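You operate a simulated robot arm through the tools that you are given. There is no shell and no other tool. Be economical: measure what you need, move in short steps, check, and stop when the job is done.

The job below is to be done with a simulated two-armed robot. You get a single attempt, and the scene is never put back.

TASK
Clear the jam and send the carton through with 75 mm tape ends.
Fine: stop once, guides to 32, start once, then switch off; leave the feed key.

Only the result counts: the job must be done as asked and must still hold three seconds after the hand-in. Knocking over, shifting, dropping, spilling or breaking anything else fails it.

THE ROBOT
Two 7-joint arms with two-finger parallel grippers on one trunk that stands fixed in place. Base frame: the origin is at the foot of the trunk, x ahead of it, y to its left, z up. Readings come in mm, rad, newtons and seconds.
The left shoulder is at [80, 131, 947], the right one opposite. With the tool pointing down near the work surface each hand reaches from about 320 to 840 mm from the base axis, measured 20 degrees to its own side. Payload 1.57 kg a hand.
The TCP of each hand is the grasp point between the finger pads, 30 mm short of the fingertips. In the tool frame z runs along the fingers and y along their closing line. The gripper opens to 110 mm. The fingers are 24 mm wide and 12 mm thick; the gripper's body (48 by 112 mm) begins 78 mm behind the TCP.
Orientation is that of the tool frame in the base frame, as a unit quaternion [x, y, z, w]. With the fingers straight down and closing along the base's y, the tool's x points along the base's -x, its y along +y and its z along -z.

THE INTERFACE
- The arms move only by the tool step_arm. It takes "left_steps", "right_steps" or both (then of equal length, played together; a hand with none holds still); each is a list of rows, each a list of 7 numbers: the shift along the base's x, y, z in units of 20 mm (1.0 is 20 mm), then the turn, a rotation vector about the base's x, y, z in units of 5 degrees (1.0 is 5 degrees), then the gripper command, from -1 (shut) to 1 (fully open), values between in proportion. In form: [[tx, ty, tz, rx, ry, rz, fingers], ...]. A call has 1 to 20 rows; each row shifts and turns the commanded pose from where the row before left it. A call with a number of a shift or a turn outside -1 to 1 is refused whole. Rows are played at 5 a second. More than 50 mm and 0.15 rad between two rows, or a gripper value outside its range, and nothing of the call is played. A pose out of reach is approached as far as the arm can. The call stops where the force on the tool passes 40 N (or 10 N more than at its start, if that is more) or the arm is blocked; 0.2 s more then pass. The fingers move at their own pace (about 108 mm/s each) and stop on an object; they squeeze with about 20 N. The grip force told is the motor's: it shows also when the fingers shut on nothing. Time passes only in rows, and 0.2 s behind the last, so rows that do not move let the fingers close. The reply holds the time, the measured pose of the TCP, the force on the tool along the base axes, the opening and the grip force, in the units named above and with some noise, with the torque about the TCP (base axes, N m) and any sound that the robot's microphone picked up, and new pictures: "show" is both (left out), scene, wrist or none (wrist: the cameras of the hands that moved).
- Cameras (640 x 400 px; columns grow to the right, rows downward): "scene" is now at [-51.5, -19.9, 1420.6]; the picture's right is [-0.22, -0.98, 0.00], its down [-0.53, 0.12, -0.84] and it looks along [0.82, -0.18, -0.54] (base axes); focal length 244 px, centre (320, 200). "left" rides on the left gripper at [70, -16, -141] in its tool frame; the picture's right is [0.23, 0.97, 0.00], its down [-0.86, 0.20, -0.48] and it looks along [-0.47, 0.11, 0.88] (tool axes); focal length 222 px, centre (320, 200). "right" rides on the right gripper at [70, 16, -141] in its tool frame; the picture's right is [-0.23, 0.97, 0.00], its down [-0.86, -0.20, -0.48] and it looks along [-0.47, -0.11, 0.88] (tool axes); focal length 222 px, centre (320, 200). There is no depth. A picture from a camera that has moved, and an enlarged one, comes with that camera's place and axes in the base frame and with its lens.
- turn_head(pan, tilt): turns the head with the scene camera to pan (to the left, within 1.902 rad either way) and tilt (down, from -0.506 to 1.204), counted from straight ahead of the robot. It gives what a move gives, and a new picture of the scene camera.
- enlarge(camera, box): a new picture of the part [left, top, right, bottom] of that camera's present view, enlarged. The clock stands still meanwhile.
- close_job(): hands the job in; it is judged then, once.

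Work in short steps. Places have to be worked out from the pictures, the camera data and where the tool is seen: move nearer, look again, correct. Check each grasp and each placing, and mend what went wrong. You have 120 turns and 200 pictures in all, those below and enlarged ones among them. Open the grippers and draw the arms clear of the work before you hand the job in, unless the task says otherwise; then end with one line.

The tools are called after ">>>" as name(argument=value, ...) on one line, values as JSON. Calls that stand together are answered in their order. step_arm: Moves the arms, as the interface text tells. Its arguments: {"type":"object","properties":{"left_steps":{"type":"array"},"right_steps":{"type":"array"},"show":{"type":"string","enum":["both","scene","wrist","none"]}},"required":[]} The other tools are called the same way: turn_head (pan, tilt) turns the head that bears the scene camera; enlarge (camera, box) takes an enlarged picture of a part of a camera's view; close_job () hands the job in.

At the start:

```text
time: 0.0
left_tool_pos: [464.8, 214.3, 1318.1]
left_tcp_rot: [-0.001, 1.0, 0.0, -0.001]
left_contact_force: [0.1, -0.7, 0.5]
left_ft_torque: [0.02, 0.04, 0.0]
left_opening: 109.7
left_grip_force: 0.0
right_tool_pos: [477.6, -184.6, 1258.2]
right_tcp_rot: [0.0, 1.0, 0.001, 0.0]
right_contact_force: [-0.7, 0.6, 0.2]
right_ft_torque: [-0.02, 0.0, 0.0]
right_opening: 109.8
right_grip_force: 0.1
head pan, tilt: [-0.218, 0.574]
```

scene: 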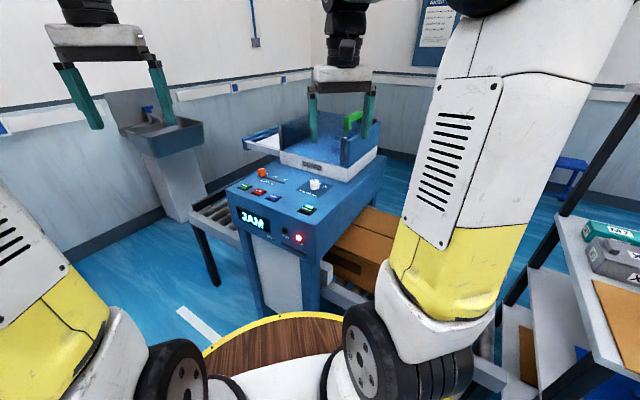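
right: 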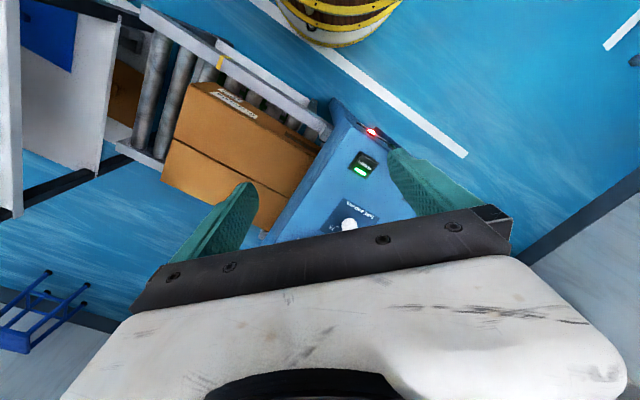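
left: 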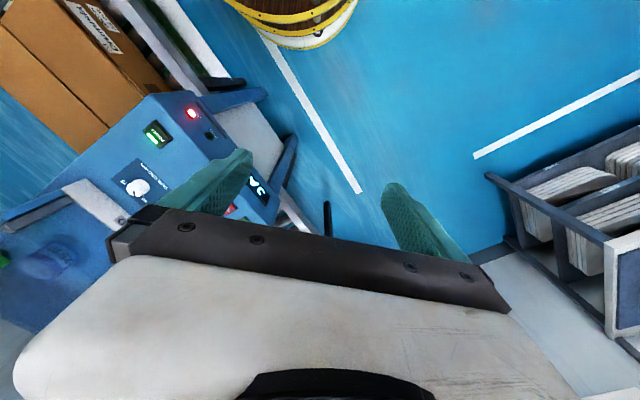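

I see a carton taping machine with a panel showing JAM. I enlarge the panel and the surroundings to read the labels.

>>> enlarge(camera="scene", box=[220, 150, 340, 260])

>>> enlarge(camera="scene", box=[180, 90, 420, 310])

>>> enlarge(camera="scene", box=[400, 0, 480, 60])

```text
3.64 times, centred on (280, 205) of scene
camera zoom: at [-51.5, -19.9, 1420.6], right [-0.22, -0.98, 0.0], down [-0.53, 0.12, -0.84], along [0.82, -0.18, -0.54], focal length 886 px, centre (466, 182)
```

zoom: 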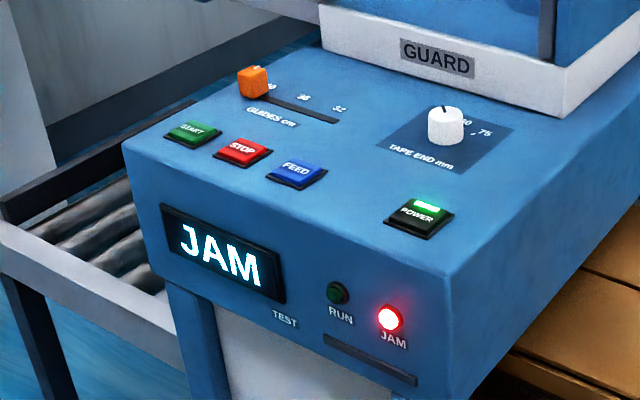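

```text
1.82 times, centred on (300, 200) of scene
camera zoom: at [-51.5, -19.9, 1420.6], right [-0.22, -0.98, 0.0], down [-0.53, 0.12, -0.84], along [0.82, -0.18, -0.54], focal length 443 px, centre (356, 200)
```

zoom: 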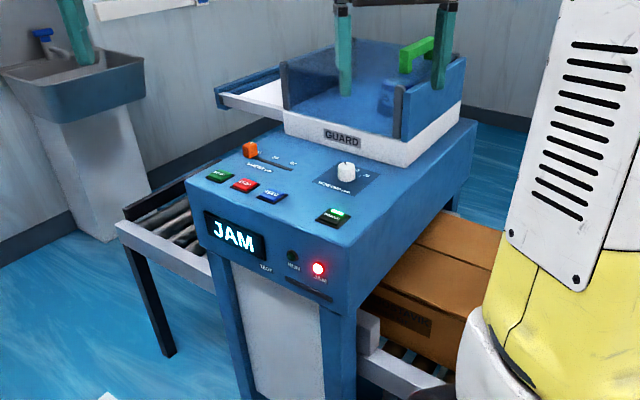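

```text
6.67 times, centred on (440, 30) of scene
camera zoom: at [-51.5, -19.9, 1420.6], right [-0.22, -0.98, 0.0], down [-0.53, 0.12, -0.84], along [0.82, -0.18, -0.54], focal length 1625 px, centre (-480, 1333)
```

zoom: 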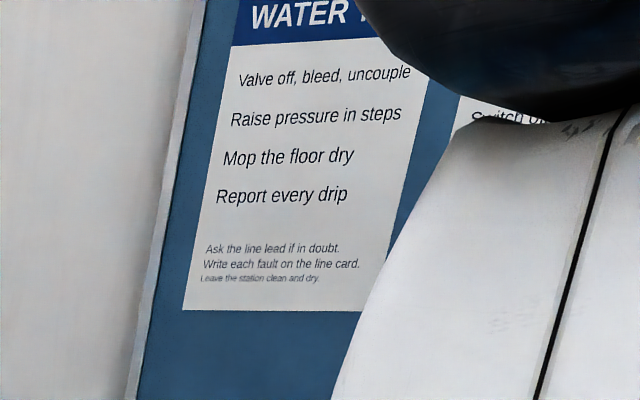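

The second notice is hidden behind the right arm. I turn the head to look around for it and other notices.

>>> turn_head(pan=-0.6, tilt=0.2)

>>> turn_head(pan=0.0, tilt=0.9)

```text
time: 0.8
left_tool_pos: [464.7, 215.5, 1318.1]
left_tcp_rot: [0.0, 1.0, 0.0, 0.0]
left_contact_force: [-0.7, -0.5, -0.3]
left_ft_torque: [0.03, 0.0, -0.04]
left_opening: 109.9
left_grip_force: 0.1
right_tool_pos: [477.4, -184.9, 1258.3]
right_tcp_rot: [0.0, 1.0, 0.001, -0.001]
right_contact_force: [0.5, -0.2, -0.7]
right_ft_torque: [-0.01, -0.01, -0.02]
right_opening: 110.3
right_grip_force: 0.1
head pan, tilt: [-0.6, 0.201]
```

scene: 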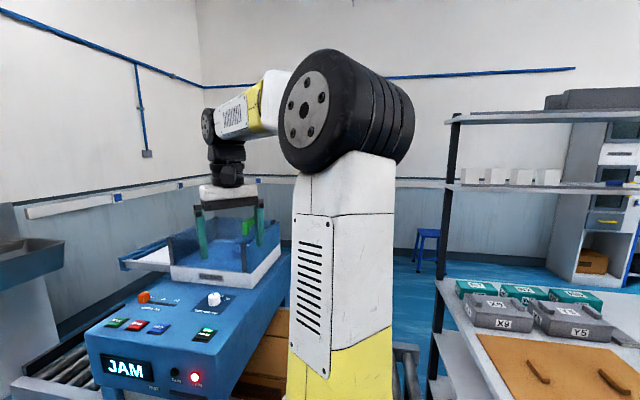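

```text
time: 1.9
left_tool_pos: [464.3, 215.6, 1318.2]
left_tcp_rot: [0.001, 1.0, 0.0, 0.001]
left_contact_force: [-0.5, 0.0, -0.1]
left_ft_torque: [-0.01, -0.04, -0.03]
left_opening: 110.1
left_grip_force: 0.0
right_tool_pos: [477.5, -182.8, 1258.5]
right_tcp_rot: [0.0, 1.0, 0.0, 0.0]
right_contact_force: [0.5, -0.7, -0.3]
right_ft_torque: [-0.03, 0.0, 0.0]
right_opening: 109.9
right_grip_force: 0.1
head pan, tilt: [0.0, 0.901]
```

scene: 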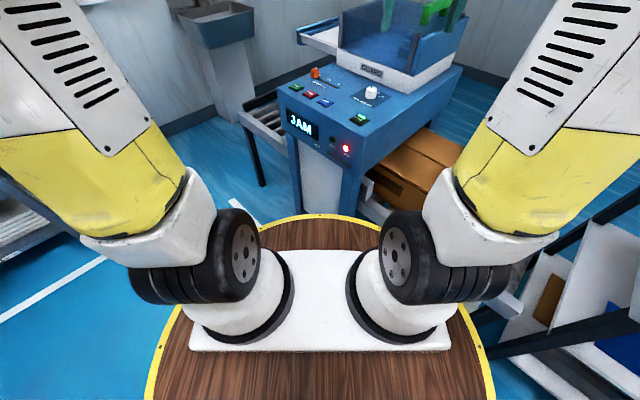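

The arm hides the notice. I swing the right hand out to the right, then look again.

>>> step_arm(right_steps=[[0, -1, 0, 0, 0, 0, 1], [0, -1, 0, 0, 0, 0, 1], [0, -1, 0, 0, 0, 0, 1], [0, -1, 0, 0, 0, 0, 1], [0, -1, 0, 0, 0, 0, 1], [0, -1, 0, 0, 0, 0, 1], [0, -1, 0, 0, 0, 0, 1], [0, -1, 0, 0, 0, 0, 1], [0, -1, 0, 0, 0, 0, 1], [0, -1, 0, 0, 0, 0, 1]], show="none")

>>> turn_head(pan=-0.4, tilt=0.35)

```text
time: 4.1
left_tool_pos: [464.3, 215.3, 1318.3]
left_tcp_rot: [0.001, 1.0, 0.0, 0.0]
left_contact_force: [0.1, -0.3, -0.2]
left_ft_torque: [-0.03, -0.05, -0.01]
left_opening: 109.9
left_grip_force: 0.2
right_tool_pos: [479.3, -384.2, 1258.1]
right_tcp_rot: [0.0, 1.0, -0.001, -0.001]
right_contact_force: [-0.4, -0.6, 0.1]
right_ft_torque: [-0.03, 0.01, -0.01]
right_opening: 110.1
right_grip_force: 0.1
head pan, tilt: [0.0, 0.901]
```

```text
time: 5.1
left_tool_pos: [463.9, 214.3, 1318.5]
left_tcp_rot: [0.0, 1.0, 0.0, 0.0]
left_contact_force: [0.5, 0.6, 0.7]
left_ft_torque: [0.0, -0.01, 0.0]
left_opening: 109.9
left_grip_force: 0.0
right_tool_pos: [478.8, -384.4, 1258.5]
right_tcp_rot: [0.0, 1.0, 0.001, 0.0]
right_contact_force: [0.2, 0.6, -0.3]
right_ft_torque: [-0.04, -0.02, 0.0]
right_opening: 110.0
right_grip_force: 0.1
head pan, tilt: [-0.4, 0.351]
```

scene: 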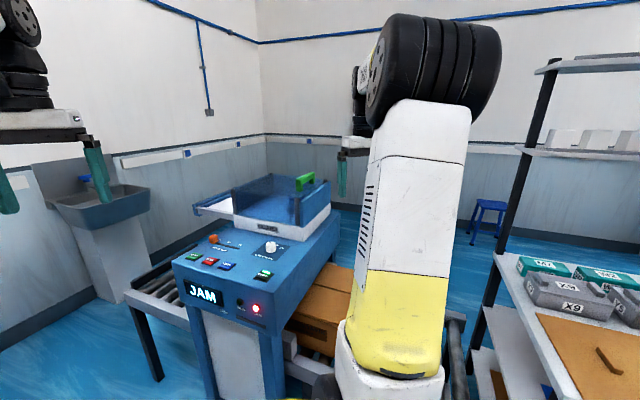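

>>> step_arm(right_steps=[[0, -0.5, -1, 0, 0, 0, 1], [0, -0.5, -1, 0, 0, 0, 1], [0, -0.5, -1, 0, 0, 0, 1], [0, -0.5, -1, 0, 0, 0, 1], [0, 0, -1, 0, 0, 0, 1], [0, 0, -1, 0, 0, 0, 1], [0, 0, -1, 0, 0, 0, 1]], show="both")

```text
time: 6.7
left_tool_pos: [464.0, 214.5, 1318.1]
left_tcp_rot: [0.0, 1.0, 0.0, 0.0]
left_contact_force: [-0.7, -0.6, 0.6]
left_ft_torque: [-0.05, -0.02, -0.01]
left_opening: 110.1
left_grip_force: 0.1
right_tool_pos: [477.8, -424.2, 1120.1]
right_tcp_rot: [0.0, 1.0, 0.0, 0.0]
right_contact_force: [-0.5, -0.2, -0.6]
right_ft_torque: [-0.02, -0.06, 0.0]
right_opening: 110.1
right_grip_force: 0.2
head pan, tilt: [-0.4, 0.351]
camera right: at [408.4, -409.1, 1261.2], right [0.23, 0.97, 0.0], down [0.86, -0.2, 0.48], along [0.47, -0.11, -0.88], focal length 222 px, centre (320, 200)
```

scene: 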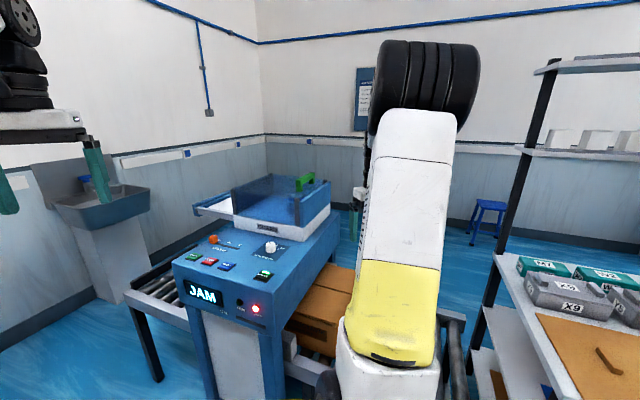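
right: 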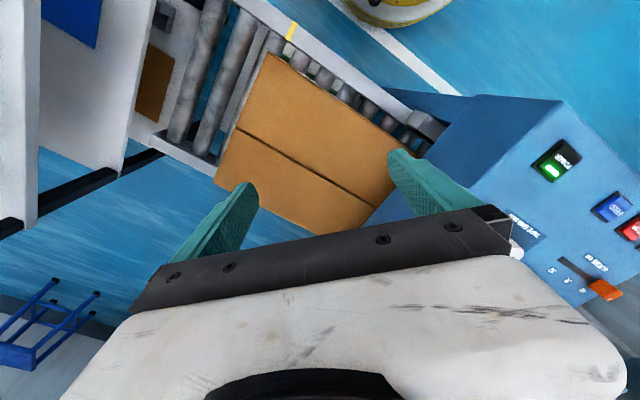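

>>> step_arm(right_steps=[[1, -1, 0, 0, 0, 0, 1], [1, -1, 0, 0, 0, 0, 1], [1, -1, -0.5, 0, 0, 0, 1], [1, -1, -0.5, 0, 0, 0, 1], [1, -1, -0.5, 0, 0, 0, 1], [1, 0, -0.5, 0, 0, 0, 1], [1, 0, 0, 0, 0, 0, 1]], show="scene")

```text
time: 8.3
left_tool_pos: [464.3, 216.0, 1318.3]
left_tcp_rot: [0.0, 1.0, 0.0, 0.0]
left_contact_force: [-0.5, 0.0, -0.2]
left_ft_torque: [0.0, 0.01, 0.01]
left_opening: 109.9
left_grip_force: 0.1
right_tool_pos: [616.8, -524.8, 1081.5]
right_tcp_rot: [0.0, 1.0, 0.0, 0.0]
right_contact_force: [-0.1, -0.3, 0.2]
right_ft_torque: [0.01, -0.02, -0.02]
right_opening: 110.2
right_grip_force: 0.1
head pan, tilt: [-0.4, 0.351]
```

scene: 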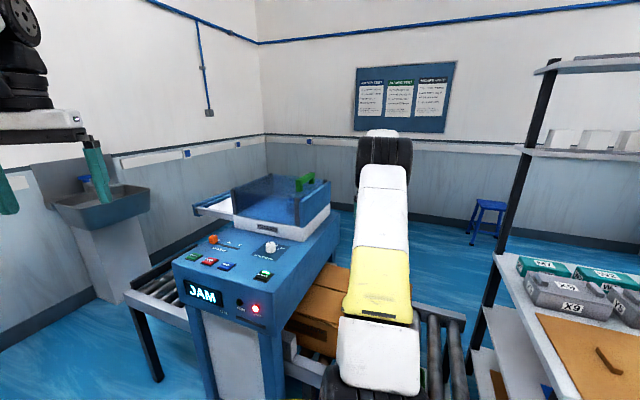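

The board is visible now; I enlarge it and the machine.

>>> enlarge(camera="scene", box=[352, 60, 460, 135])

>>> enlarge(camera="scene", box=[165, 165, 345, 335])

```text
5.33 times, centred on (406, 98) of scene
camera zoom: at [-52.9, -36.8, 1441.0], right [-0.39, -0.92, 0.0], down [-0.32, 0.13, -0.94], along [0.86, -0.37, -0.34], focal length 1300 px, centre (-139, 747)
```

zoom: 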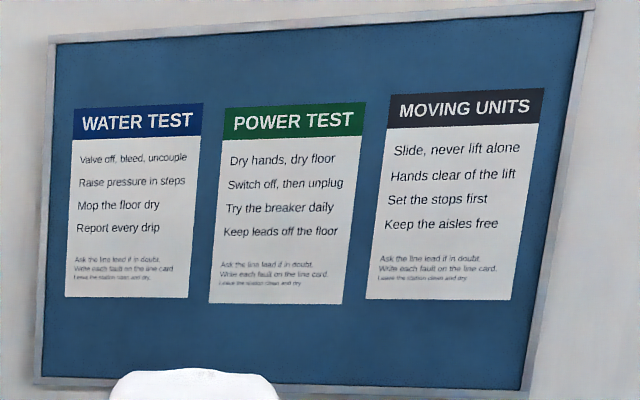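

```text
2.35 times, centred on (255, 250) of scene
camera zoom: at [-52.9, -36.8, 1441.0], right [-0.39, -0.92, 0.0], down [-0.32, 0.13, -0.94], along [0.86, -0.37, -0.34], focal length 574 px, centre (473, 82)
```

zoom: 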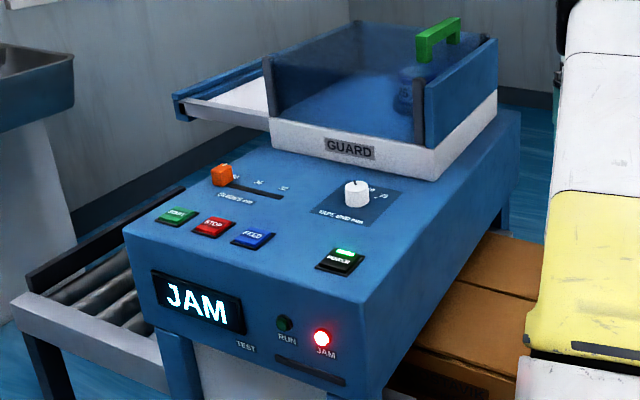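

The panel is about z≈970, with the machine turned about 45° in yaw. I move the left hand above the panel to read the scales and look inside the guard.

>>> step_arm(left_steps=[[0.7, -1, 0, 0, 0, 0, 1], [0.7, -1, 0, 0, 0, 0, 1], [0.7, -1, 0, 0, 0, 0, 1], [0.7, -1, 0, 0, 0, 0, 1], [0.7, -1, 0, 0, 0, 0, 1], [0.7, -1, 0, 0, 0, 0, 1], [0.7, -1, 0, 0, 0, 0, 1], [0.7, -1, 0, 0, 0, 0, 1], [0.7, -1, 0, 0, 0, 0, 1], [0.7, -1, 0, 0, 0, 0, 1], [0.7, -1, 0, 0, 0, 0, 1], [0.7, -1, 0, 0, 0, 0, 1]], show="both")

```text
time: 10.9
left_tool_pos: [626.8, -21.9, 1315.4]
left_tcp_rot: [0.0, 1.0, 0.0, 0.0]
left_contact_force: [0.4, -0.2, 0.6]
left_ft_torque: [-0.01, -0.01, 0.0]
left_opening: 109.8
left_grip_force: 0.0
left hand out of reach, approached as far as the arm can: row 12
right_tool_pos: [617.7, -524.4, 1081.0]
right_tcp_rot: [0.0, 1.0, 0.0, 0.0]
right_contact_force: [0.1, 0.3, 0.1]
right_ft_torque: [0.01, -0.01, -0.03]
right_opening: 110.1
right_grip_force: 0.0
head pan, tilt: [-0.4, 0.351]
camera left: at [556.0, -37.9, 1459.3], right [-0.23, 0.97, 0.0], down [0.85, 0.2, 0.48], along [0.47, 0.11, -0.88], focal length 222 px, centre (320, 200)
```

scene: 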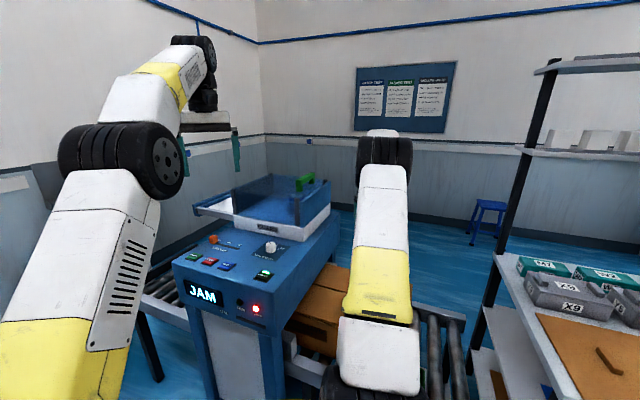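
left: 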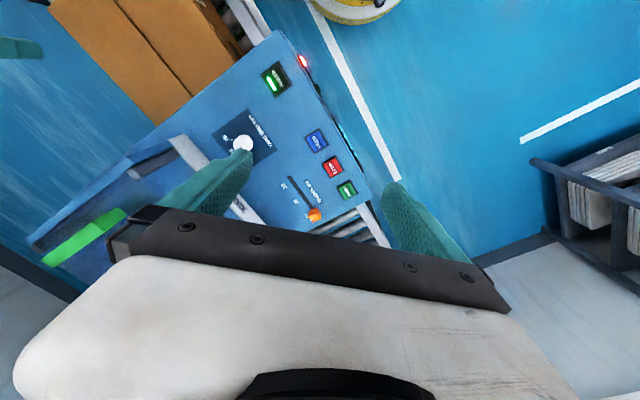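

>>> enlarge(camera="left", box=[200, 50, 370, 240])

>>> enlarge(camera="left", box=[20, 100, 280, 300])

```text
2.11 times, centred on (285, 145) of left
camera zoom: at [556.0, -37.9, 1459.3], right [-0.23, 0.97, 0.0], down [0.85, 0.2, 0.48], along [0.47, 0.11, -0.88], focal length 468 px, centre (394, 316)
```

zoom: 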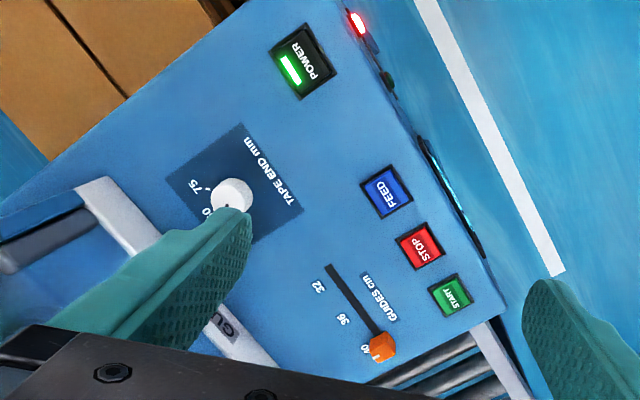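

```text
2.00 times, centred on (150, 200) of left
camera zoom: at [556.0, -37.9, 1459.3], right [-0.23, 0.97, 0.0], down [0.85, 0.2, 0.48], along [0.47, 0.11, -0.88], focal length 444 px, centre (660, 200)
```

zoom: 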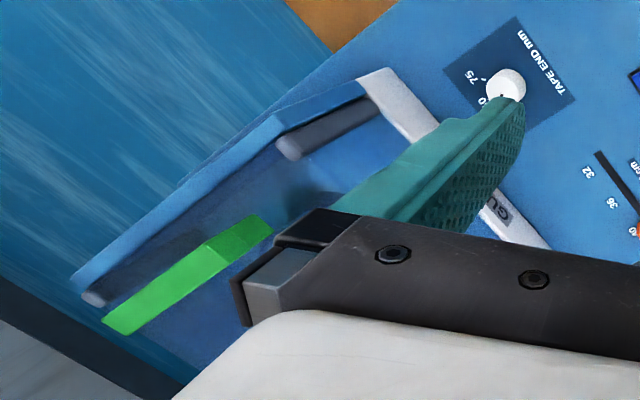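

The scales read guides 40/36/32 (now at 40) and tape end …/75. I close the left fingers and move to above STOP, around (724, 32), and pause at z≈1095 to check; also swing the head to see the panel.

>>> step_arm(left_steps=[[0.44, 0.25, -0.98, 0, 0, 0, -1], [0.44, 0.25, -0.98, 0, 0, 0, -1], [0.44, 0.25, -0.98, 0, 0, 0, -1], [0.44, 0.25, -0.98, 0, 0, 0, -1], [0.44, 0.25, -0.98, 0, 0, 0, -1], [0.44, 0.25, -0.98, 0, 0, 0, -1], [0.44, 0.25, -0.98, 0, 0, 0, -1], [0.44, 0.25, -0.98, 0, 0, 0, -1], [0.44, 0.25, -0.98, 0, 0, 0, -1], [0.44, 0.25, -0.98, 0, 0, 0, -1]], show="wrist")

>>> turn_head(pan=-0.1, tilt=0.6)

```text
time: 13.1
left_tool_pos: [713.0, 27.8, 1119.0]
left_tcp_rot: [0.0, 1.0, 0.0, 0.0]
left_contact_force: [-0.1, -0.1, 0.0]
left_ft_torque: [-0.02, -0.04, 0.0]
left_opening: 0.0
left_grip_force: 20.0
right_tool_pos: [617.2, -524.6, 1080.9]
right_tcp_rot: [0.0, 1.0, 0.0, 0.0]
right_contact_force: [0.5, 0.8, -0.7]
right_ft_torque: [0.01, -0.01, 0.04]
right_opening: 110.0
right_grip_force: 0.2
head pan, tilt: [-0.4, 0.351]
camera left: at [642.5, 12.3, 1263.3], right [-0.23, 0.97, 0.0], down [0.86, 0.2, 0.48], along [0.47, 0.11, -0.88], focal length 222 px, centre (320, 200)
```

left: 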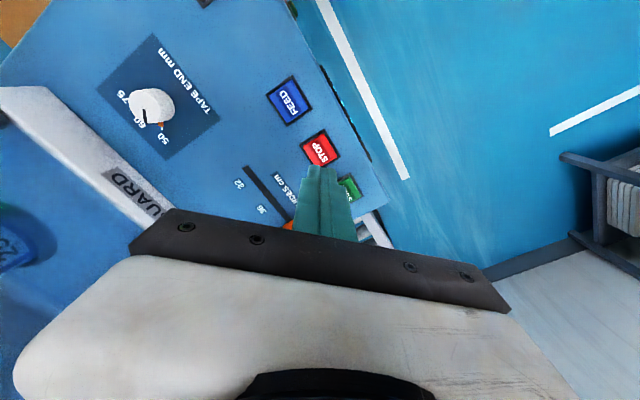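

```text
time: 13.9
left_tool_pos: [712.7, 28.6, 1120.4]
left_tcp_rot: [0.001, 1.0, 0.0, 0.0]
left_contact_force: [-0.5, 1.0, -0.5]
left_ft_torque: [-0.02, 0.03, 0.0]
left_opening: 0.0
left_grip_force: 19.6
right_tool_pos: [618.8, -524.5, 1080.8]
right_tcp_rot: [0.0, 1.0, 0.0, 0.001]
right_contact_force: [0.5, 0.5, -1.2]
right_ft_torque: [0.0, 0.0, 0.0]
right_opening: 110.1
right_grip_force: 0.1
head pan, tilt: [-0.099, 0.6]
```

scene: 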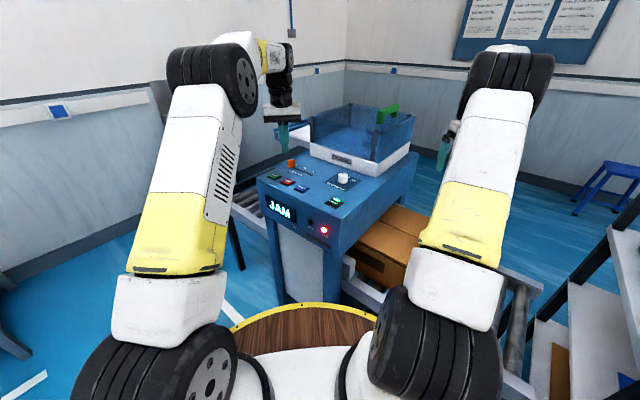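

>>> enlarge(camera="left", box=[90, 40, 240, 180])

>>> enlarge(camera="scene", box=[250, 110, 370, 250])

```text
2.86 times, centred on (165, 110) of left
camera zoom: at [642.4, 12.1, 1263.8], right [-0.23, 0.97, 0.0], down [0.86, 0.2, 0.48], along [0.47, 0.11, -0.88], focal length 635 px, centre (763, 457)
```

zoom: 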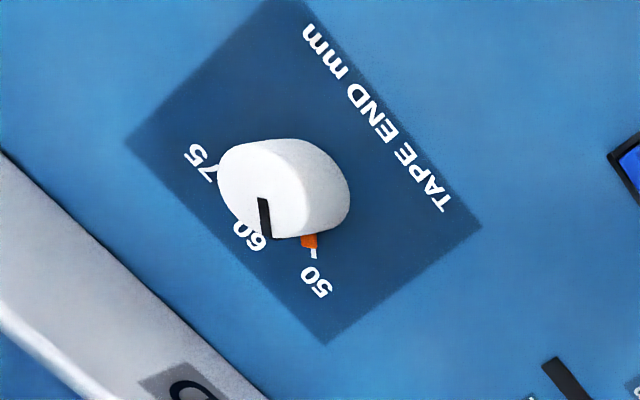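

```text
2.86 times, centred on (310, 180) of scene
camera zoom: at [-50.4, -9.4, 1418.3], right [-0.1, -0.99, 0.0], down [-0.56, 0.06, -0.83], along [0.82, -0.08, -0.56], focal length 696 px, centre (349, 257)
```

zoom: 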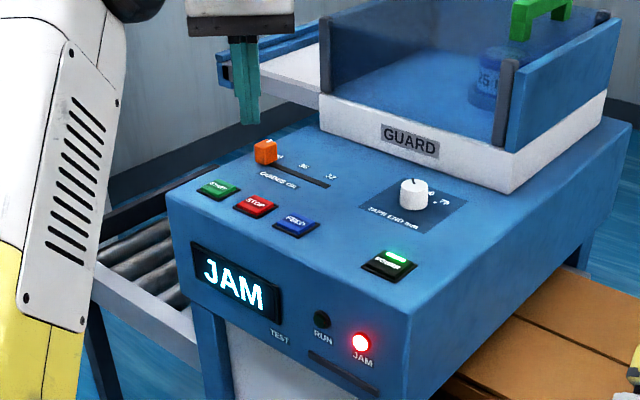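

The dial pointer (orange tab) is at 50, with 75 about 90° clockwise from above. STOP is at about (722, 31); I lower to just above it.

>>> step_arm(left_steps=[[0.4, 0.15, -0.8, 0, 0, 0, -1], [0, 0, -0.9, 0, 0, 0, -1], [0, 0, -0.9, 0, 0, 0, -1], [0, 0, -0.9, 0, 0, 0, -1], [0, 0, -0.9, 0, 0, 0, -1], [0, 0, -0.5, 0, 0, 0, -1], [0, 0, 0, 0, 0, 0, -1]], show="both")

```text
time: 15.5
left_tool_pos: [724.0, 30.7, 1022.1]
left_tcp_rot: [-0.001, 1.0, 0.0, 0.0]
left_contact_force: [-0.2, 0.5, 0.1]
left_ft_torque: [0.0, 0.0, 0.02]
left_opening: 0.2
left_grip_force: 20.2
right_tool_pos: [617.4, -525.5, 1079.6]
right_tcp_rot: [0.0, 1.0, 0.001, 0.0]
right_contact_force: [-0.2, 0.1, -0.2]
right_ft_torque: [-0.03, 0.02, 0.0]
right_opening: 110.0
right_grip_force: 0.1
head pan, tilt: [-0.099, 0.6]
camera left: at [652.0, 14.1, 1165.4], right [-0.23, 0.97, 0.0], down [0.86, 0.2, 0.48], along [0.47, 0.11, -0.88], focal length 222 px, centre (320, 200)
```

scene: 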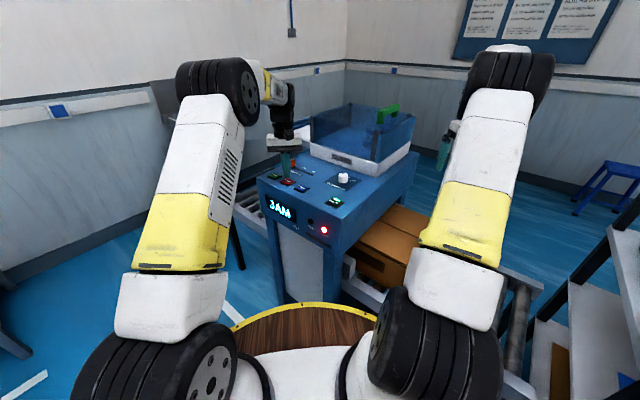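
left: 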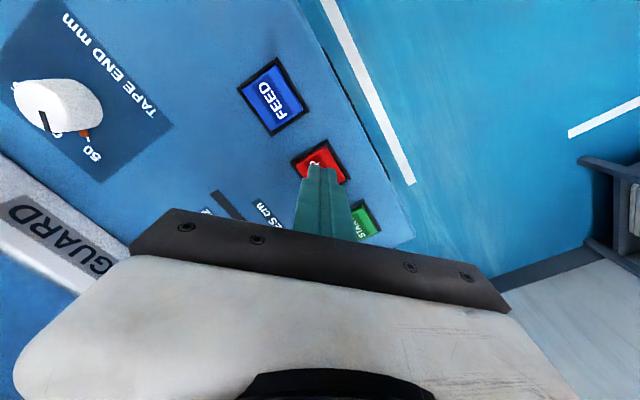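

>>> step_arm(left_steps=[[-0.3, 0, -0.2, 0, 0, 0, -1], [0, 0, -0.2, 0, 0, 0, -1], [0, 0, -0.2, 0, 0, 0, -1], [0, 0, -0.15, 0, 0, 0, -1]], show="scene")

```text
time: 16.5
left_tool_pos: [716.1, 30.8, 1008.1]
left_tcp_rot: [0.0, 1.0, 0.0, 0.0]
left_contact_force: [-1.2, -0.2, 0.3]
left_ft_torque: [-0.01, -0.01, -0.03]
left_opening: 0.0
left_grip_force: 20.2
right_tool_pos: [618.3, -524.4, 1080.5]
right_tcp_rot: [0.0, 1.0, 0.0, -0.001]
right_contact_force: [-0.5, -0.4, -0.4]
right_ft_torque: [-0.01, -0.02, 0.02]
right_opening: 110.0
right_grip_force: 0.0
head pan, tilt: [-0.099, 0.6]
```

scene: 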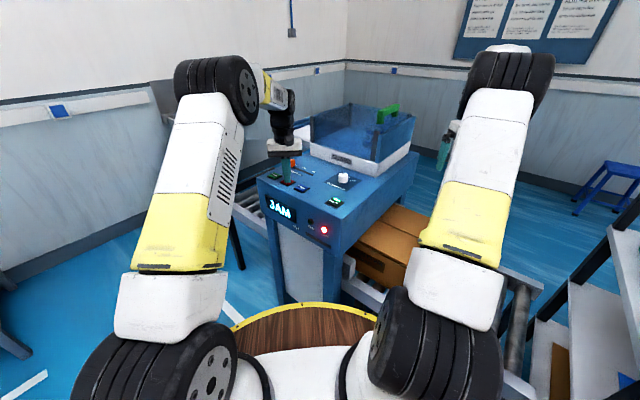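

No contact yet at tip z≈978; I continue in 3 mm steps.

>>> step_arm(left_steps=[[0, 0, -0.15, 0, 0, 0, -1], [0, 0, -0.15, 0, 0, 0, -1]], show="none")

>>> enlarge(camera="scene", box=[250, 140, 350, 240])

```text
time: 17.1
left_tool_pos: [716.4, 31.6, 1003.2]
left_tcp_rot: [0.0, 1.0, -0.001, 0.0]
left_contact_force: [-5.3, 1.0, 11.5]
left_ft_torque: [0.02, 0.19, 0.02]
left_opening: 0.0
left_grip_force: 20.4
right_tool_pos: [617.6, -525.0, 1079.8]
right_tcp_rot: [0.0, 1.0, 0.0, 0.0]
right_contact_force: [-0.3, -0.3, -0.8]
right_ft_torque: [0.0, -0.02, 0.01]
right_opening: 109.9
right_grip_force: 0.1
head pan, tilt: [-0.099, 0.6]
heard: click
```

```text
4.00 times, centred on (300, 190) of scene
camera zoom: at [-51.1, -9.4, 1418.2], right [-0.1, -1.0, 0.0], down [-0.56, 0.06, -0.83], along [0.82, -0.08, -0.56], focal length 975 px, centre (400, 240)
```

zoom: 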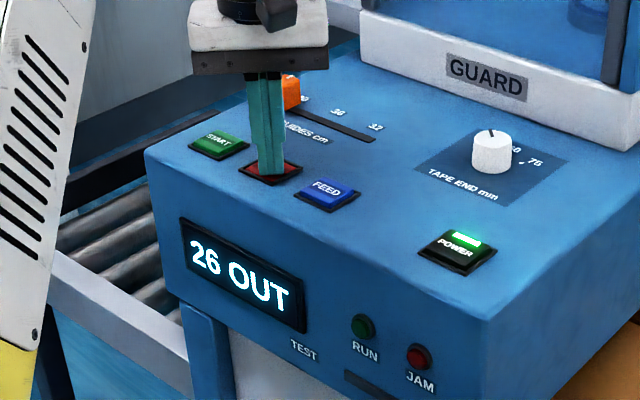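

STOP clicked and the jam cleared ("26 OUT"). I raise the left hand, turn it −45° so it closes along the guide slot, and go above the slider to check reach.

>>> step_arm(left_steps=[[0, 0, 1, 0, 0, 0, -1], [0, 0, 1, 0, 0, 0, -1], [0, 0, 1, 0, 0, 0, -1], [0, 0, 0.5, 0, 0, -1, -1], [0.7, -0.1, 0.5, 0, 0, -1, -1], [0.7, -0.1, 0, 0, 0, -1, -1], [0.7, -0.1, 0, 0, 0, -1, -1], [0.7, -0.1, 0, 0, 0, -1, -1], [0.7, -0.1, 0, 0, 0, -1, -1], [0.7, -0.1, 0, 0, 0, -1, -0.2], [0.7, -0.1, 0, 0, 0, -1, -0.2], [0.7, 0, 0, 0, 0, -1, -0.2]], show="wrist")

```text
time: 19.7
left_tool_pos: [780.9, 33.0, 1067.9]
left_tcp_rot: [0.383, 0.924, 0.0, 0.001]
left_contact_force: [-0.4, -0.7, 0.4]
left_ft_torque: [0.02, -0.01, 0.0]
left_opening: 43.9
left_grip_force: 0.1
left hand out of reach, approached as far as the arm can: row 9, 10, 11, 12
right_tool_pos: [617.6, -524.6, 1080.3]
right_tcp_rot: [-0.001, 1.0, 0.0, 0.0]
right_contact_force: [-0.2, 0.5, 0.7]
right_ft_torque: [0.02, -0.02, -0.04]
right_opening: 110.1
right_grip_force: 0.0
head pan, tilt: [-0.099, 0.6]
camera left: at [719.9, 70.8, 1210.5], right [0.53, 0.85, 0.0], down [0.74, -0.46, 0.48], along [0.41, -0.25, -0.88], focal length 222 px, centre (320, 200)
```

left: 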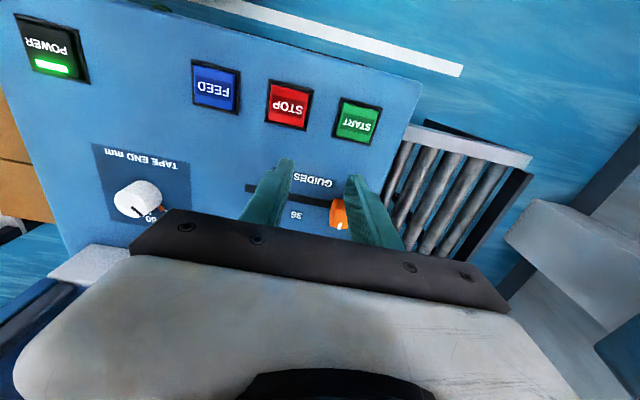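

Slider is at about (850, 17), just beyond straight-down reach. I tilt the tool 25° about the slot axis (closing line stays level) and move forward above it.

>>> step_arm(left_steps=[[0, 0, 0, -0.707, -0.707, 0, 0], [0, 0, 0, -0.707, -0.707, 0, 0], [0, 0, 0, -0.707, -0.707, 0, 0], [0, 0, 0, -0.707, -0.707, 0, 0], [0, 0, 0, -0.707, -0.707, 0, 0], [0.7, -0.2, 0, 0, 0, 0, 0], [0.7, -0.2, 0, 0, 0, 0, 0], [0.7, -0.2, 0, 0, 0, 0, 0], [0.7, -0.1, 0, 0, 0, 0, 0]], show="both")

```text
time: 21.7
left_tool_pos: [862.3, 23.1, 1086.9]
left_tcp_rot: [0.374, 0.902, -0.083, 0.2]
left_contact_force: [0.2, 1.0, 0.1]
left_ft_torque: [-0.01, 0.0, -0.02]
left_opening: 54.9
left_grip_force: 0.2
left hand out of reach, approached as far as the arm can: row 1, 2, 3, 4, 5, 6, 7, 8, 9
right_tool_pos: [617.2, -525.3, 1080.5]
right_tcp_rot: [0.0, 1.0, 0.0, 0.001]
right_contact_force: [0.1, -0.3, 0.2]
right_ft_torque: [0.0, -0.04, 0.03]
right_opening: 110.2
right_grip_force: 0.2
head pan, tilt: [-0.099, 0.6]
camera left: at [763.2, 97.8, 1188.2], right [0.54, 0.83, -0.1], down [0.55, -0.26, 0.79], along [0.64, -0.48, -0.6], focal length 222 px, centre (320, 200)
```

scene: 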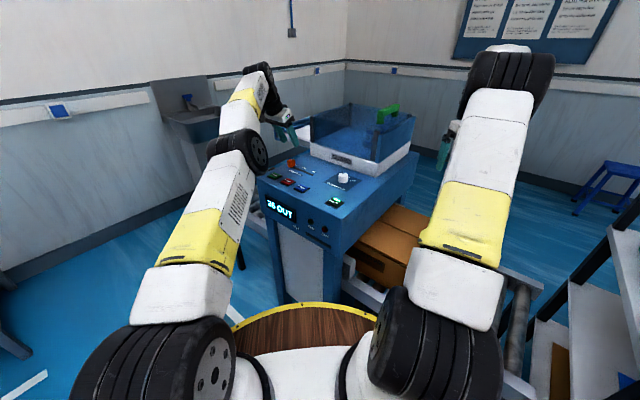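
left: 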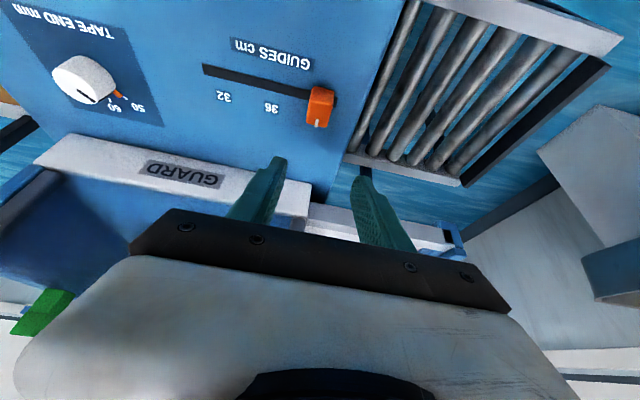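

>>> step_arm(left_steps=[[-0.8, 0.5, -0.2, 0, 0, 0, 0], [-0.8, 0.5, -0.2, 0, 0, 0, 0], [-0.8, 0.5, -0.3, 0, 0, 0, 0]], show="wrist")

```text
time: 22.5
left_tool_pos: [861.7, 51.5, 1087.1]
left_tcp_rot: [0.374, 0.902, -0.083, 0.199]
left_contact_force: [-0.6, 0.3, -0.8]
left_ft_torque: [0.02, -0.04, 0.02]
left_opening: 55.0
left_grip_force: 0.0
left hand out of reach, approached as far as the arm can: row 1, 2, 3
right_tool_pos: [617.4, -525.6, 1080.1]
right_tcp_rot: [0.0, 1.0, 0.0, 0.0]
right_contact_force: [-0.3, -1.1, 0.7]
right_ft_torque: [0.03, 0.02, 0.0]
right_opening: 109.7
right_grip_force: 0.0
head pan, tilt: [-0.099, 0.6]
camera left: at [762.6, 125.8, 1188.5], right [0.54, 0.83, -0.1], down [0.55, -0.26, 0.79], along [0.64, -0.48, -0.6], focal length 222 px, centre (320, 200)
```

left: 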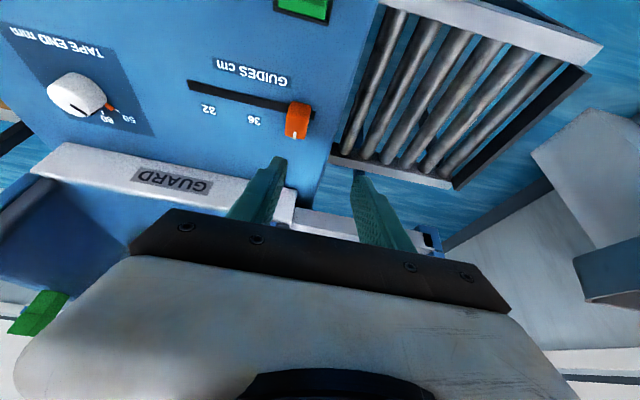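

>>> step_arm(left_steps=[[-1, 0, 0, 0, 0, 0, 0], [-1, 0, 0, 0, 0, 0, 0]], show="none")

```text
time: 23.1
left_tool_pos: [857.6, 48.4, 1099.4]
left_tcp_rot: [0.374, 0.902, -0.083, 0.199]
left_contact_force: [0.0, 0.1, -0.4]
left_ft_torque: [0.0, 0.02, -0.02]
left_opening: 54.9
left_grip_force: 0.0
left hand out of reach, approached as far as the arm can: row 1, 2
right_tool_pos: [617.8, -524.9, 1080.5]
right_tcp_rot: [-0.001, 1.0, 0.0, 0.0]
right_contact_force: [0.7, 0.1, 0.4]
right_ft_torque: [-0.02, -0.01, 0.0]
right_opening: 109.9
right_grip_force: 0.1
head pan, tilt: [-0.099, 0.6]
```

>>> step_arm(left_steps=[[-1, 0, -0.5, 0, 0, 0, 0], [-1, 0, -0.5, 0, 0, 0, 0], [-1, 0, 0, 0, 0, 0, 0]], show="none")

```text
time: 23.9
left_tool_pos: [858.5, 44.2, 1097.9]
left_tcp_rot: [0.373, 0.902, -0.083, 0.2]
left_contact_force: [0.0, -0.9, 0.0]
left_ft_torque: [0.02, -0.03, 0.01]
left_opening: 55.2
left_grip_force: 0.1
left hand out of reach, approached as far as the arm can: row 1, 2, 3
right_tool_pos: [618.6, -525.5, 1079.2]
right_tcp_rot: [-0.001, 1.0, 0.0, 0.0]
right_contact_force: [-0.3, 0.2, -0.5]
right_ft_torque: [-0.01, 0.0, -0.03]
right_opening: 109.7
right_grip_force: 0.0
head pan, tilt: [-0.099, 0.6]
```

>>> step_arm(left_steps=[[0, 0.5, 1, 0, 0, 0, 0], [0, 0.5, 1, 0, 0, 0, 0], [0, 0.5, 1, 0, 0, 0, 0]], show="scene")

```text
time: 24.7
left_tool_pos: [839.2, 76.2, 1152.6]
left_tcp_rot: [0.373, 0.902, -0.082, 0.199]
left_contact_force: [-0.3, -0.3, -0.5]
left_ft_torque: [0.01, 0.0, 0.02]
left_opening: 55.3
left_grip_force: 0.1
left hand out of reach, approached as far as the arm can: row 1, 2, 3
right_tool_pos: [618.3, -523.9, 1079.8]
right_tcp_rot: [0.0, 1.0, 0.0, 0.001]
right_contact_force: [0.5, -0.5, -0.6]
right_ft_torque: [-0.03, -0.02, -0.02]
right_opening: 109.8
right_grip_force: 0.1
head pan, tilt: [-0.099, 0.6]
```

scene: 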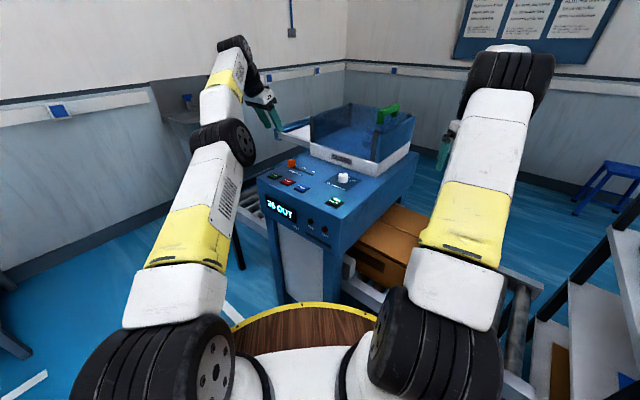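

>>> step_arm(left_steps=[[-1, 0.5, 0, 0, 0, 0, 0], [-1, 0.5, 0, 0, 0, 0, 0], [-1, 0.5, 0, 0, 0, 0, 0], [-1, 0.5, 0, 0, 0, 0, 0]], show="none")

```text
time: 25.7
left_tool_pos: [825.7, 116.8, 1183.0]
left_tcp_rot: [0.374, 0.902, -0.083, 0.199]
left_contact_force: [0.6, 0.0, 0.1]
left_ft_torque: [0.02, 0.02, 0.0]
left_opening: 54.8
left_grip_force: 0.0
left hand out of reach, approached as far as the arm can: row 1, 2, 3, 4
right_tool_pos: [618.0, -525.4, 1081.0]
right_tcp_rot: [0.0, 1.0, 0.0, 0.0]
right_contact_force: [0.1, -0.3, 1.0]
right_ft_torque: [0.02, 0.0, 0.02]
right_opening: 110.0
right_grip_force: 0.0
head pan, tilt: [-0.099, 0.6]
```

The arm seems stuck at a straight-elbow singularity. I pull the commanded pose well back and inward to release it, away from the machine and high.

>>> step_arm(left_steps=[[-1, 0, 0.5, 0, 0, 0, 0], [-1, 0, 0.5, 0, 0, 0, 0], [-1, 0, 0.5, 0, 0, 0, 0], [-1, 0, 0.5, 0, 0, 0, 0], [-1, 0, 0.5, 0, 0, 0, 0], [-1, 0, 0, 0, 0, 0, 0]], show="scene")

```text
time: 27.1
left_tool_pos: [777.0, 120.9, 1271.9]
left_tcp_rot: [0.374, 0.902, -0.084, 0.198]
left_contact_force: [-0.3, 0.3, 0.1]
left_ft_torque: [0.01, 0.01, -0.02]
left_opening: 54.9
left_grip_force: 0.0
left hand out of reach, approached as far as the arm can: row 1, 2, 3, 4, 5, 6
right_tool_pos: [618.1, -525.1, 1080.2]
right_tcp_rot: [0.0, 1.0, 0.0, 0.0]
right_contact_force: [-0.5, 0.2, -0.2]
right_ft_torque: [0.0, 0.02, -0.01]
right_opening: 109.9
right_grip_force: 0.0
head pan, tilt: [-0.099, 0.6]
```

scene: 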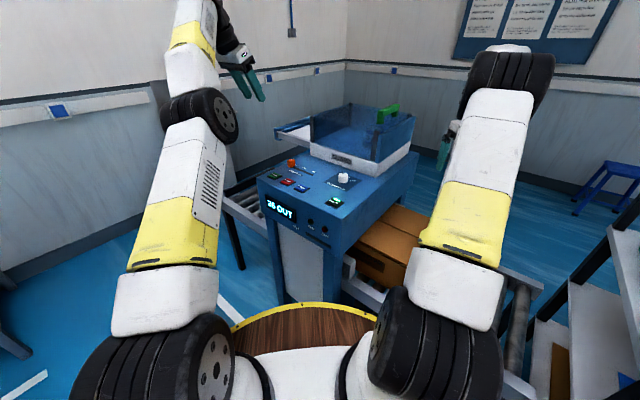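

>>> step_arm(left_steps=[[-0.5, 0, 0, 0.707, 0.707, 0, 0], [-0.5, 0, 0, 0.707, 0.707, 0, 0], [-0.5, 0, 0, 0.707, 0.707, 0, 0], [-0.5, 0, 0, 0.707, 0.707, 0, 0], [-0.5, 0, 0, 0.707, 0.707, 0, 0]], show="none")

```text
time: 28.3
left_tool_pos: [721.0, 112.8, 1248.0]
left_tcp_rot: [0.375, 0.926, -0.029, 0.035]
left_contact_force: [-0.6, -1.0, 0.8]
left_ft_torque: [-0.02, -0.02, 0.02]
left_opening: 54.9
left_grip_force: 0.1
left hand out of reach, approached as far as the arm can: row 1, 2, 3, 5
right_tool_pos: [619.5, -524.8, 1080.8]
right_tcp_rot: [0.0, 1.0, 0.0, 0.001]
right_contact_force: [0.0, 0.2, 0.2]
right_ft_torque: [-0.02, -0.01, 0.0]
right_opening: 110.2
right_grip_force: 0.1
head pan, tilt: [-0.099, 0.6]
```

>>> step_arm(left_steps=[[0, 0, 0, 0, 0, 0, 0], [0, 0, 0, 0, 0, 0, 0], [0, 0, 0, 0, 0, 0, 0]], show="scene")

```text
time: 29.1
left_tool_pos: [721.6, 112.0, 1247.0]
left_tcp_rot: [0.376, 0.926, -0.03, 0.036]
left_contact_force: [0.6, 0.1, -0.4]
left_ft_torque: [-0.03, -0.01, 0.04]
left_opening: 55.2
left_grip_force: 0.0
right_tool_pos: [619.5, -525.9, 1080.9]
right_tcp_rot: [0.0, 1.0, 0.0, 0.0]
right_contact_force: [-0.3, -0.2, -0.2]
right_ft_torque: [0.01, -0.03, 0.03]
right_opening: 110.0
right_grip_force: 0.0
head pan, tilt: [-0.099, 0.6]
```

scene: 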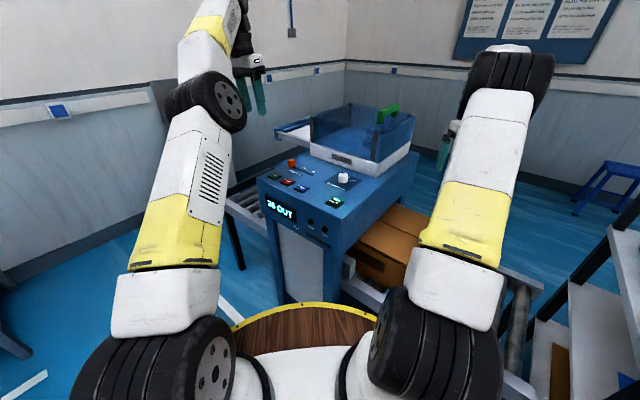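

>>> step_arm(left_steps=[[-1, 0, 0, 0, 0, 0, 0], [-1, 0, 0, 0, 0, 0, 0], [-1, 0, 0, 0, 0, 0, 0], [-1, 0, 0, 0, 0, 0, 0]], show="none")

```text
time: 30.1
left_tool_pos: [639.5, 114.7, 1247.9]
left_tcp_rot: [0.375, 0.926, -0.029, 0.036]
left_contact_force: [0.4, -0.5, 0.2]
left_ft_torque: [-0.02, -0.02, 0.0]
left_opening: 55.0
left_grip_force: 0.0
right_tool_pos: [617.8, -525.5, 1080.3]
right_tcp_rot: [0.0, 1.0, 0.0, 0.001]
right_contact_force: [0.5, 0.0, -0.2]
right_ft_torque: [0.01, 0.02, -0.02]
right_opening: 110.2
right_grip_force: 0.0
head pan, tilt: [-0.099, 0.6]
```

Freed. Now I tilt 30° more while the arm is bent, then go to a pre-grasp point about 70 mm back from the slider.

>>> step_arm(left_steps=[[0, 0, 0, -0.707, -0.707, 0, 0], [0, 0, 0, -0.707, -0.707, 0, 0], [0, 0, 0, -0.707, -0.707, 0, 0], [0, 0, 0, -0.707, -0.707, 0, 0], [0, 0, 0, -0.707, -0.707, 0, 0], [0, 0, 0, -0.707, -0.707, 0, 0], [0.4, -0.27, -0.9, 0, 0, 0, 0], [0.4, -0.27, -0.9, 0, 0, 0, 0], [0.4, -0.27, -0.9, 0, 0, 0, 0], [0.4, -0.27, -0.9, 0, 0, 0, 0], [0.4, -0.27, -0.9, 0, 0, 0, 0], [0.8, -0.27, -0.9, 0, 0, 0, 0], [0.8, -0.27, -0.9, 0, 0, 0, 0], [0.8, -0.27, -0.9, 0, 0, 0, 0], [0.8, -0.27, -0.9, 0, 0, 0, 0], [0.8, -0.27, -0.8, 0, 0, 0, 0]], show="wrist")

```text
time: 33.5
left_tool_pos: [761.7, 56.6, 1068.2]
left_tcp_rot: [0.362, 0.882, -0.129, 0.273]
left_contact_force: [0.2, -1.0, 0.2]
left_ft_torque: [0.0, 0.0, 0.01]
left_opening: 55.0
left_grip_force: 0.0
right_tool_pos: [618.9, -525.7, 1080.7]
right_tcp_rot: [0.0, 1.0, 0.0, -0.001]
right_contact_force: [-0.7, 0.2, 0.4]
right_ft_torque: [-0.01, -0.03, 0.0]
right_opening: 110.0
right_grip_force: 0.1
head pan, tilt: [-0.099, 0.6]
camera left: at [654.1, 145.1, 1146.6], right [0.56, 0.82, -0.16], down [0.46, -0.14, 0.88], along [0.69, -0.56, -0.45], focal length 222 px, centre (320, 200)
```

left: 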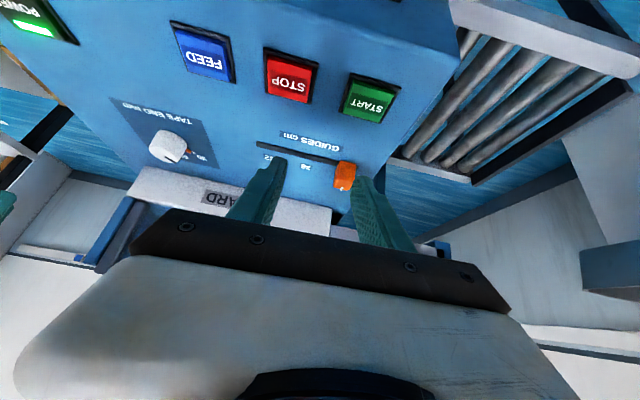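

>>> enlarge(camera="left", box=[240, 110, 400, 230])

```text
3.33 times, centred on (320, 170) of left
camera zoom: at [654.1, 145.1, 1146.6], right [0.56, 0.82, -0.16], down [0.46, -0.14, 0.88], along [0.69, -0.56, -0.45], focal length 740 px, centre (320, 300)
```

zoom: 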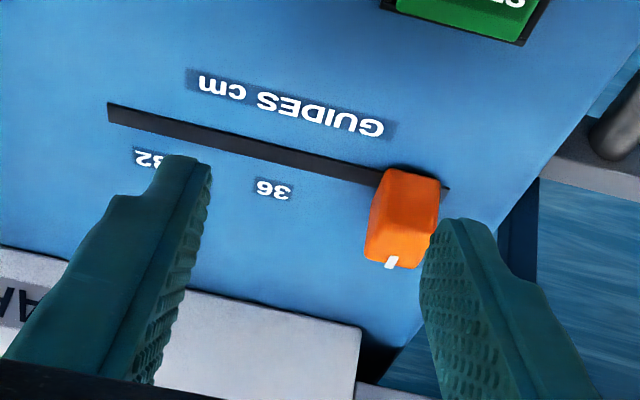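

Slider block is at about (850, 17), 30 mm tall, and 32 is ~103 mm along the slot toward (778, −56). I move to the pre-grasp point.

>>> step_arm(left_steps=[[0.9, 0, -0.1, 0, 0, 0, 0], [0.9, 0, -0.1, 0, 0, 0, 0], [0.9, 0, -0.15, 0, 0, 0, 0]], show="wrist")

```text
time: 34.3
left_tool_pos: [813.9, 55.7, 1062.2]
left_tcp_rot: [0.362, 0.882, -0.129, 0.272]
left_contact_force: [-0.4, -0.1, -0.5]
left_ft_torque: [-0.02, -0.03, 0.01]
left_opening: 55.0
left_grip_force: 0.0
right_tool_pos: [618.1, -524.9, 1079.3]
right_tcp_rot: [0.0, 1.0, 0.0, -0.001]
right_contact_force: [0.1, 0.2, -0.4]
right_ft_torque: [0.02, 0.01, -0.01]
right_opening: 110.1
right_grip_force: 0.1
head pan, tilt: [-0.099, 0.6]
camera left: at [706.4, 143.7, 1139.9], right [0.56, 0.82, -0.16], down [0.46, -0.14, 0.88], along [0.69, -0.56, -0.45], focal length 222 px, centre (320, 200)
```

left: 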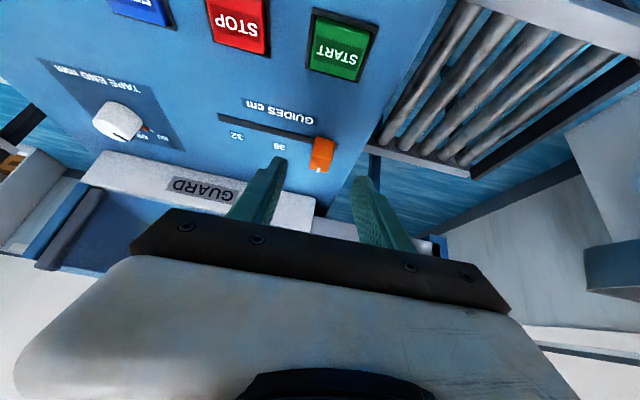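

>>> step_arm(left_steps=[[0.29, -0.32, -0.61, 0, 0, 0, 0], [0.29, -0.32, -0.61, 0, 0, 0, 0], [0.29, -0.32, -0.61, 0, 0, 0, 0], [0.29, -0.32, -0.61, 0, 0, 0, 0]], show="wrist")

>>> enlarge(camera="left", box=[200, 80, 400, 240])

```text
time: 35.3
left_tool_pos: [837.6, 33.1, 1012.7]
left_tcp_rot: [0.362, 0.882, -0.128, 0.272]
left_contact_force: [0.6, 0.3, -0.4]
left_ft_torque: [0.02, -0.02, -0.01]
left_opening: 55.0
left_grip_force: 0.1
right_tool_pos: [617.8, -525.9, 1078.7]
right_tcp_rot: [0.0, 1.0, -0.001, 0.0]
right_contact_force: [-0.2, -0.7, 0.1]
right_ft_torque: [0.01, -0.01, 0.02]
right_opening: 110.2
right_grip_force: 0.0
head pan, tilt: [-0.099, 0.6]
camera left: at [730.4, 121.3, 1091.2], right [0.56, 0.82, -0.16], down [0.46, -0.14, 0.88], along [0.69, -0.56, -0.45], focal length 222 px, centre (320, 200)
```

left: 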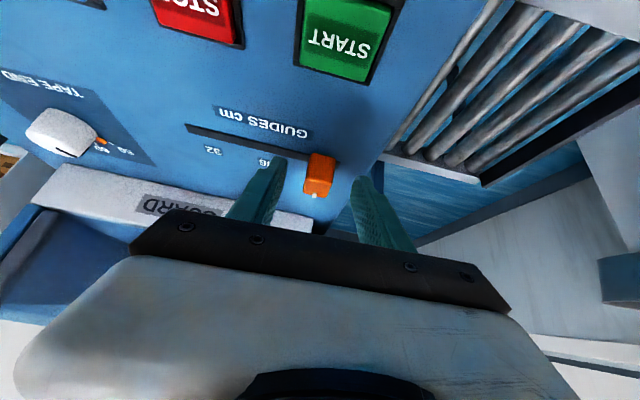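

```text
2.50 times, centred on (300, 160) of left
camera zoom: at [730.4, 121.3, 1091.2], right [0.56, 0.82, -0.16], down [0.46, -0.14, 0.88], along [0.69, -0.56, -0.45], focal length 555 px, centre (370, 300)
```

zoom: 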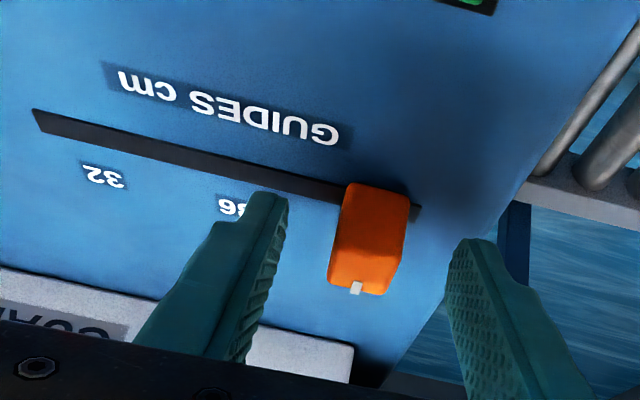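

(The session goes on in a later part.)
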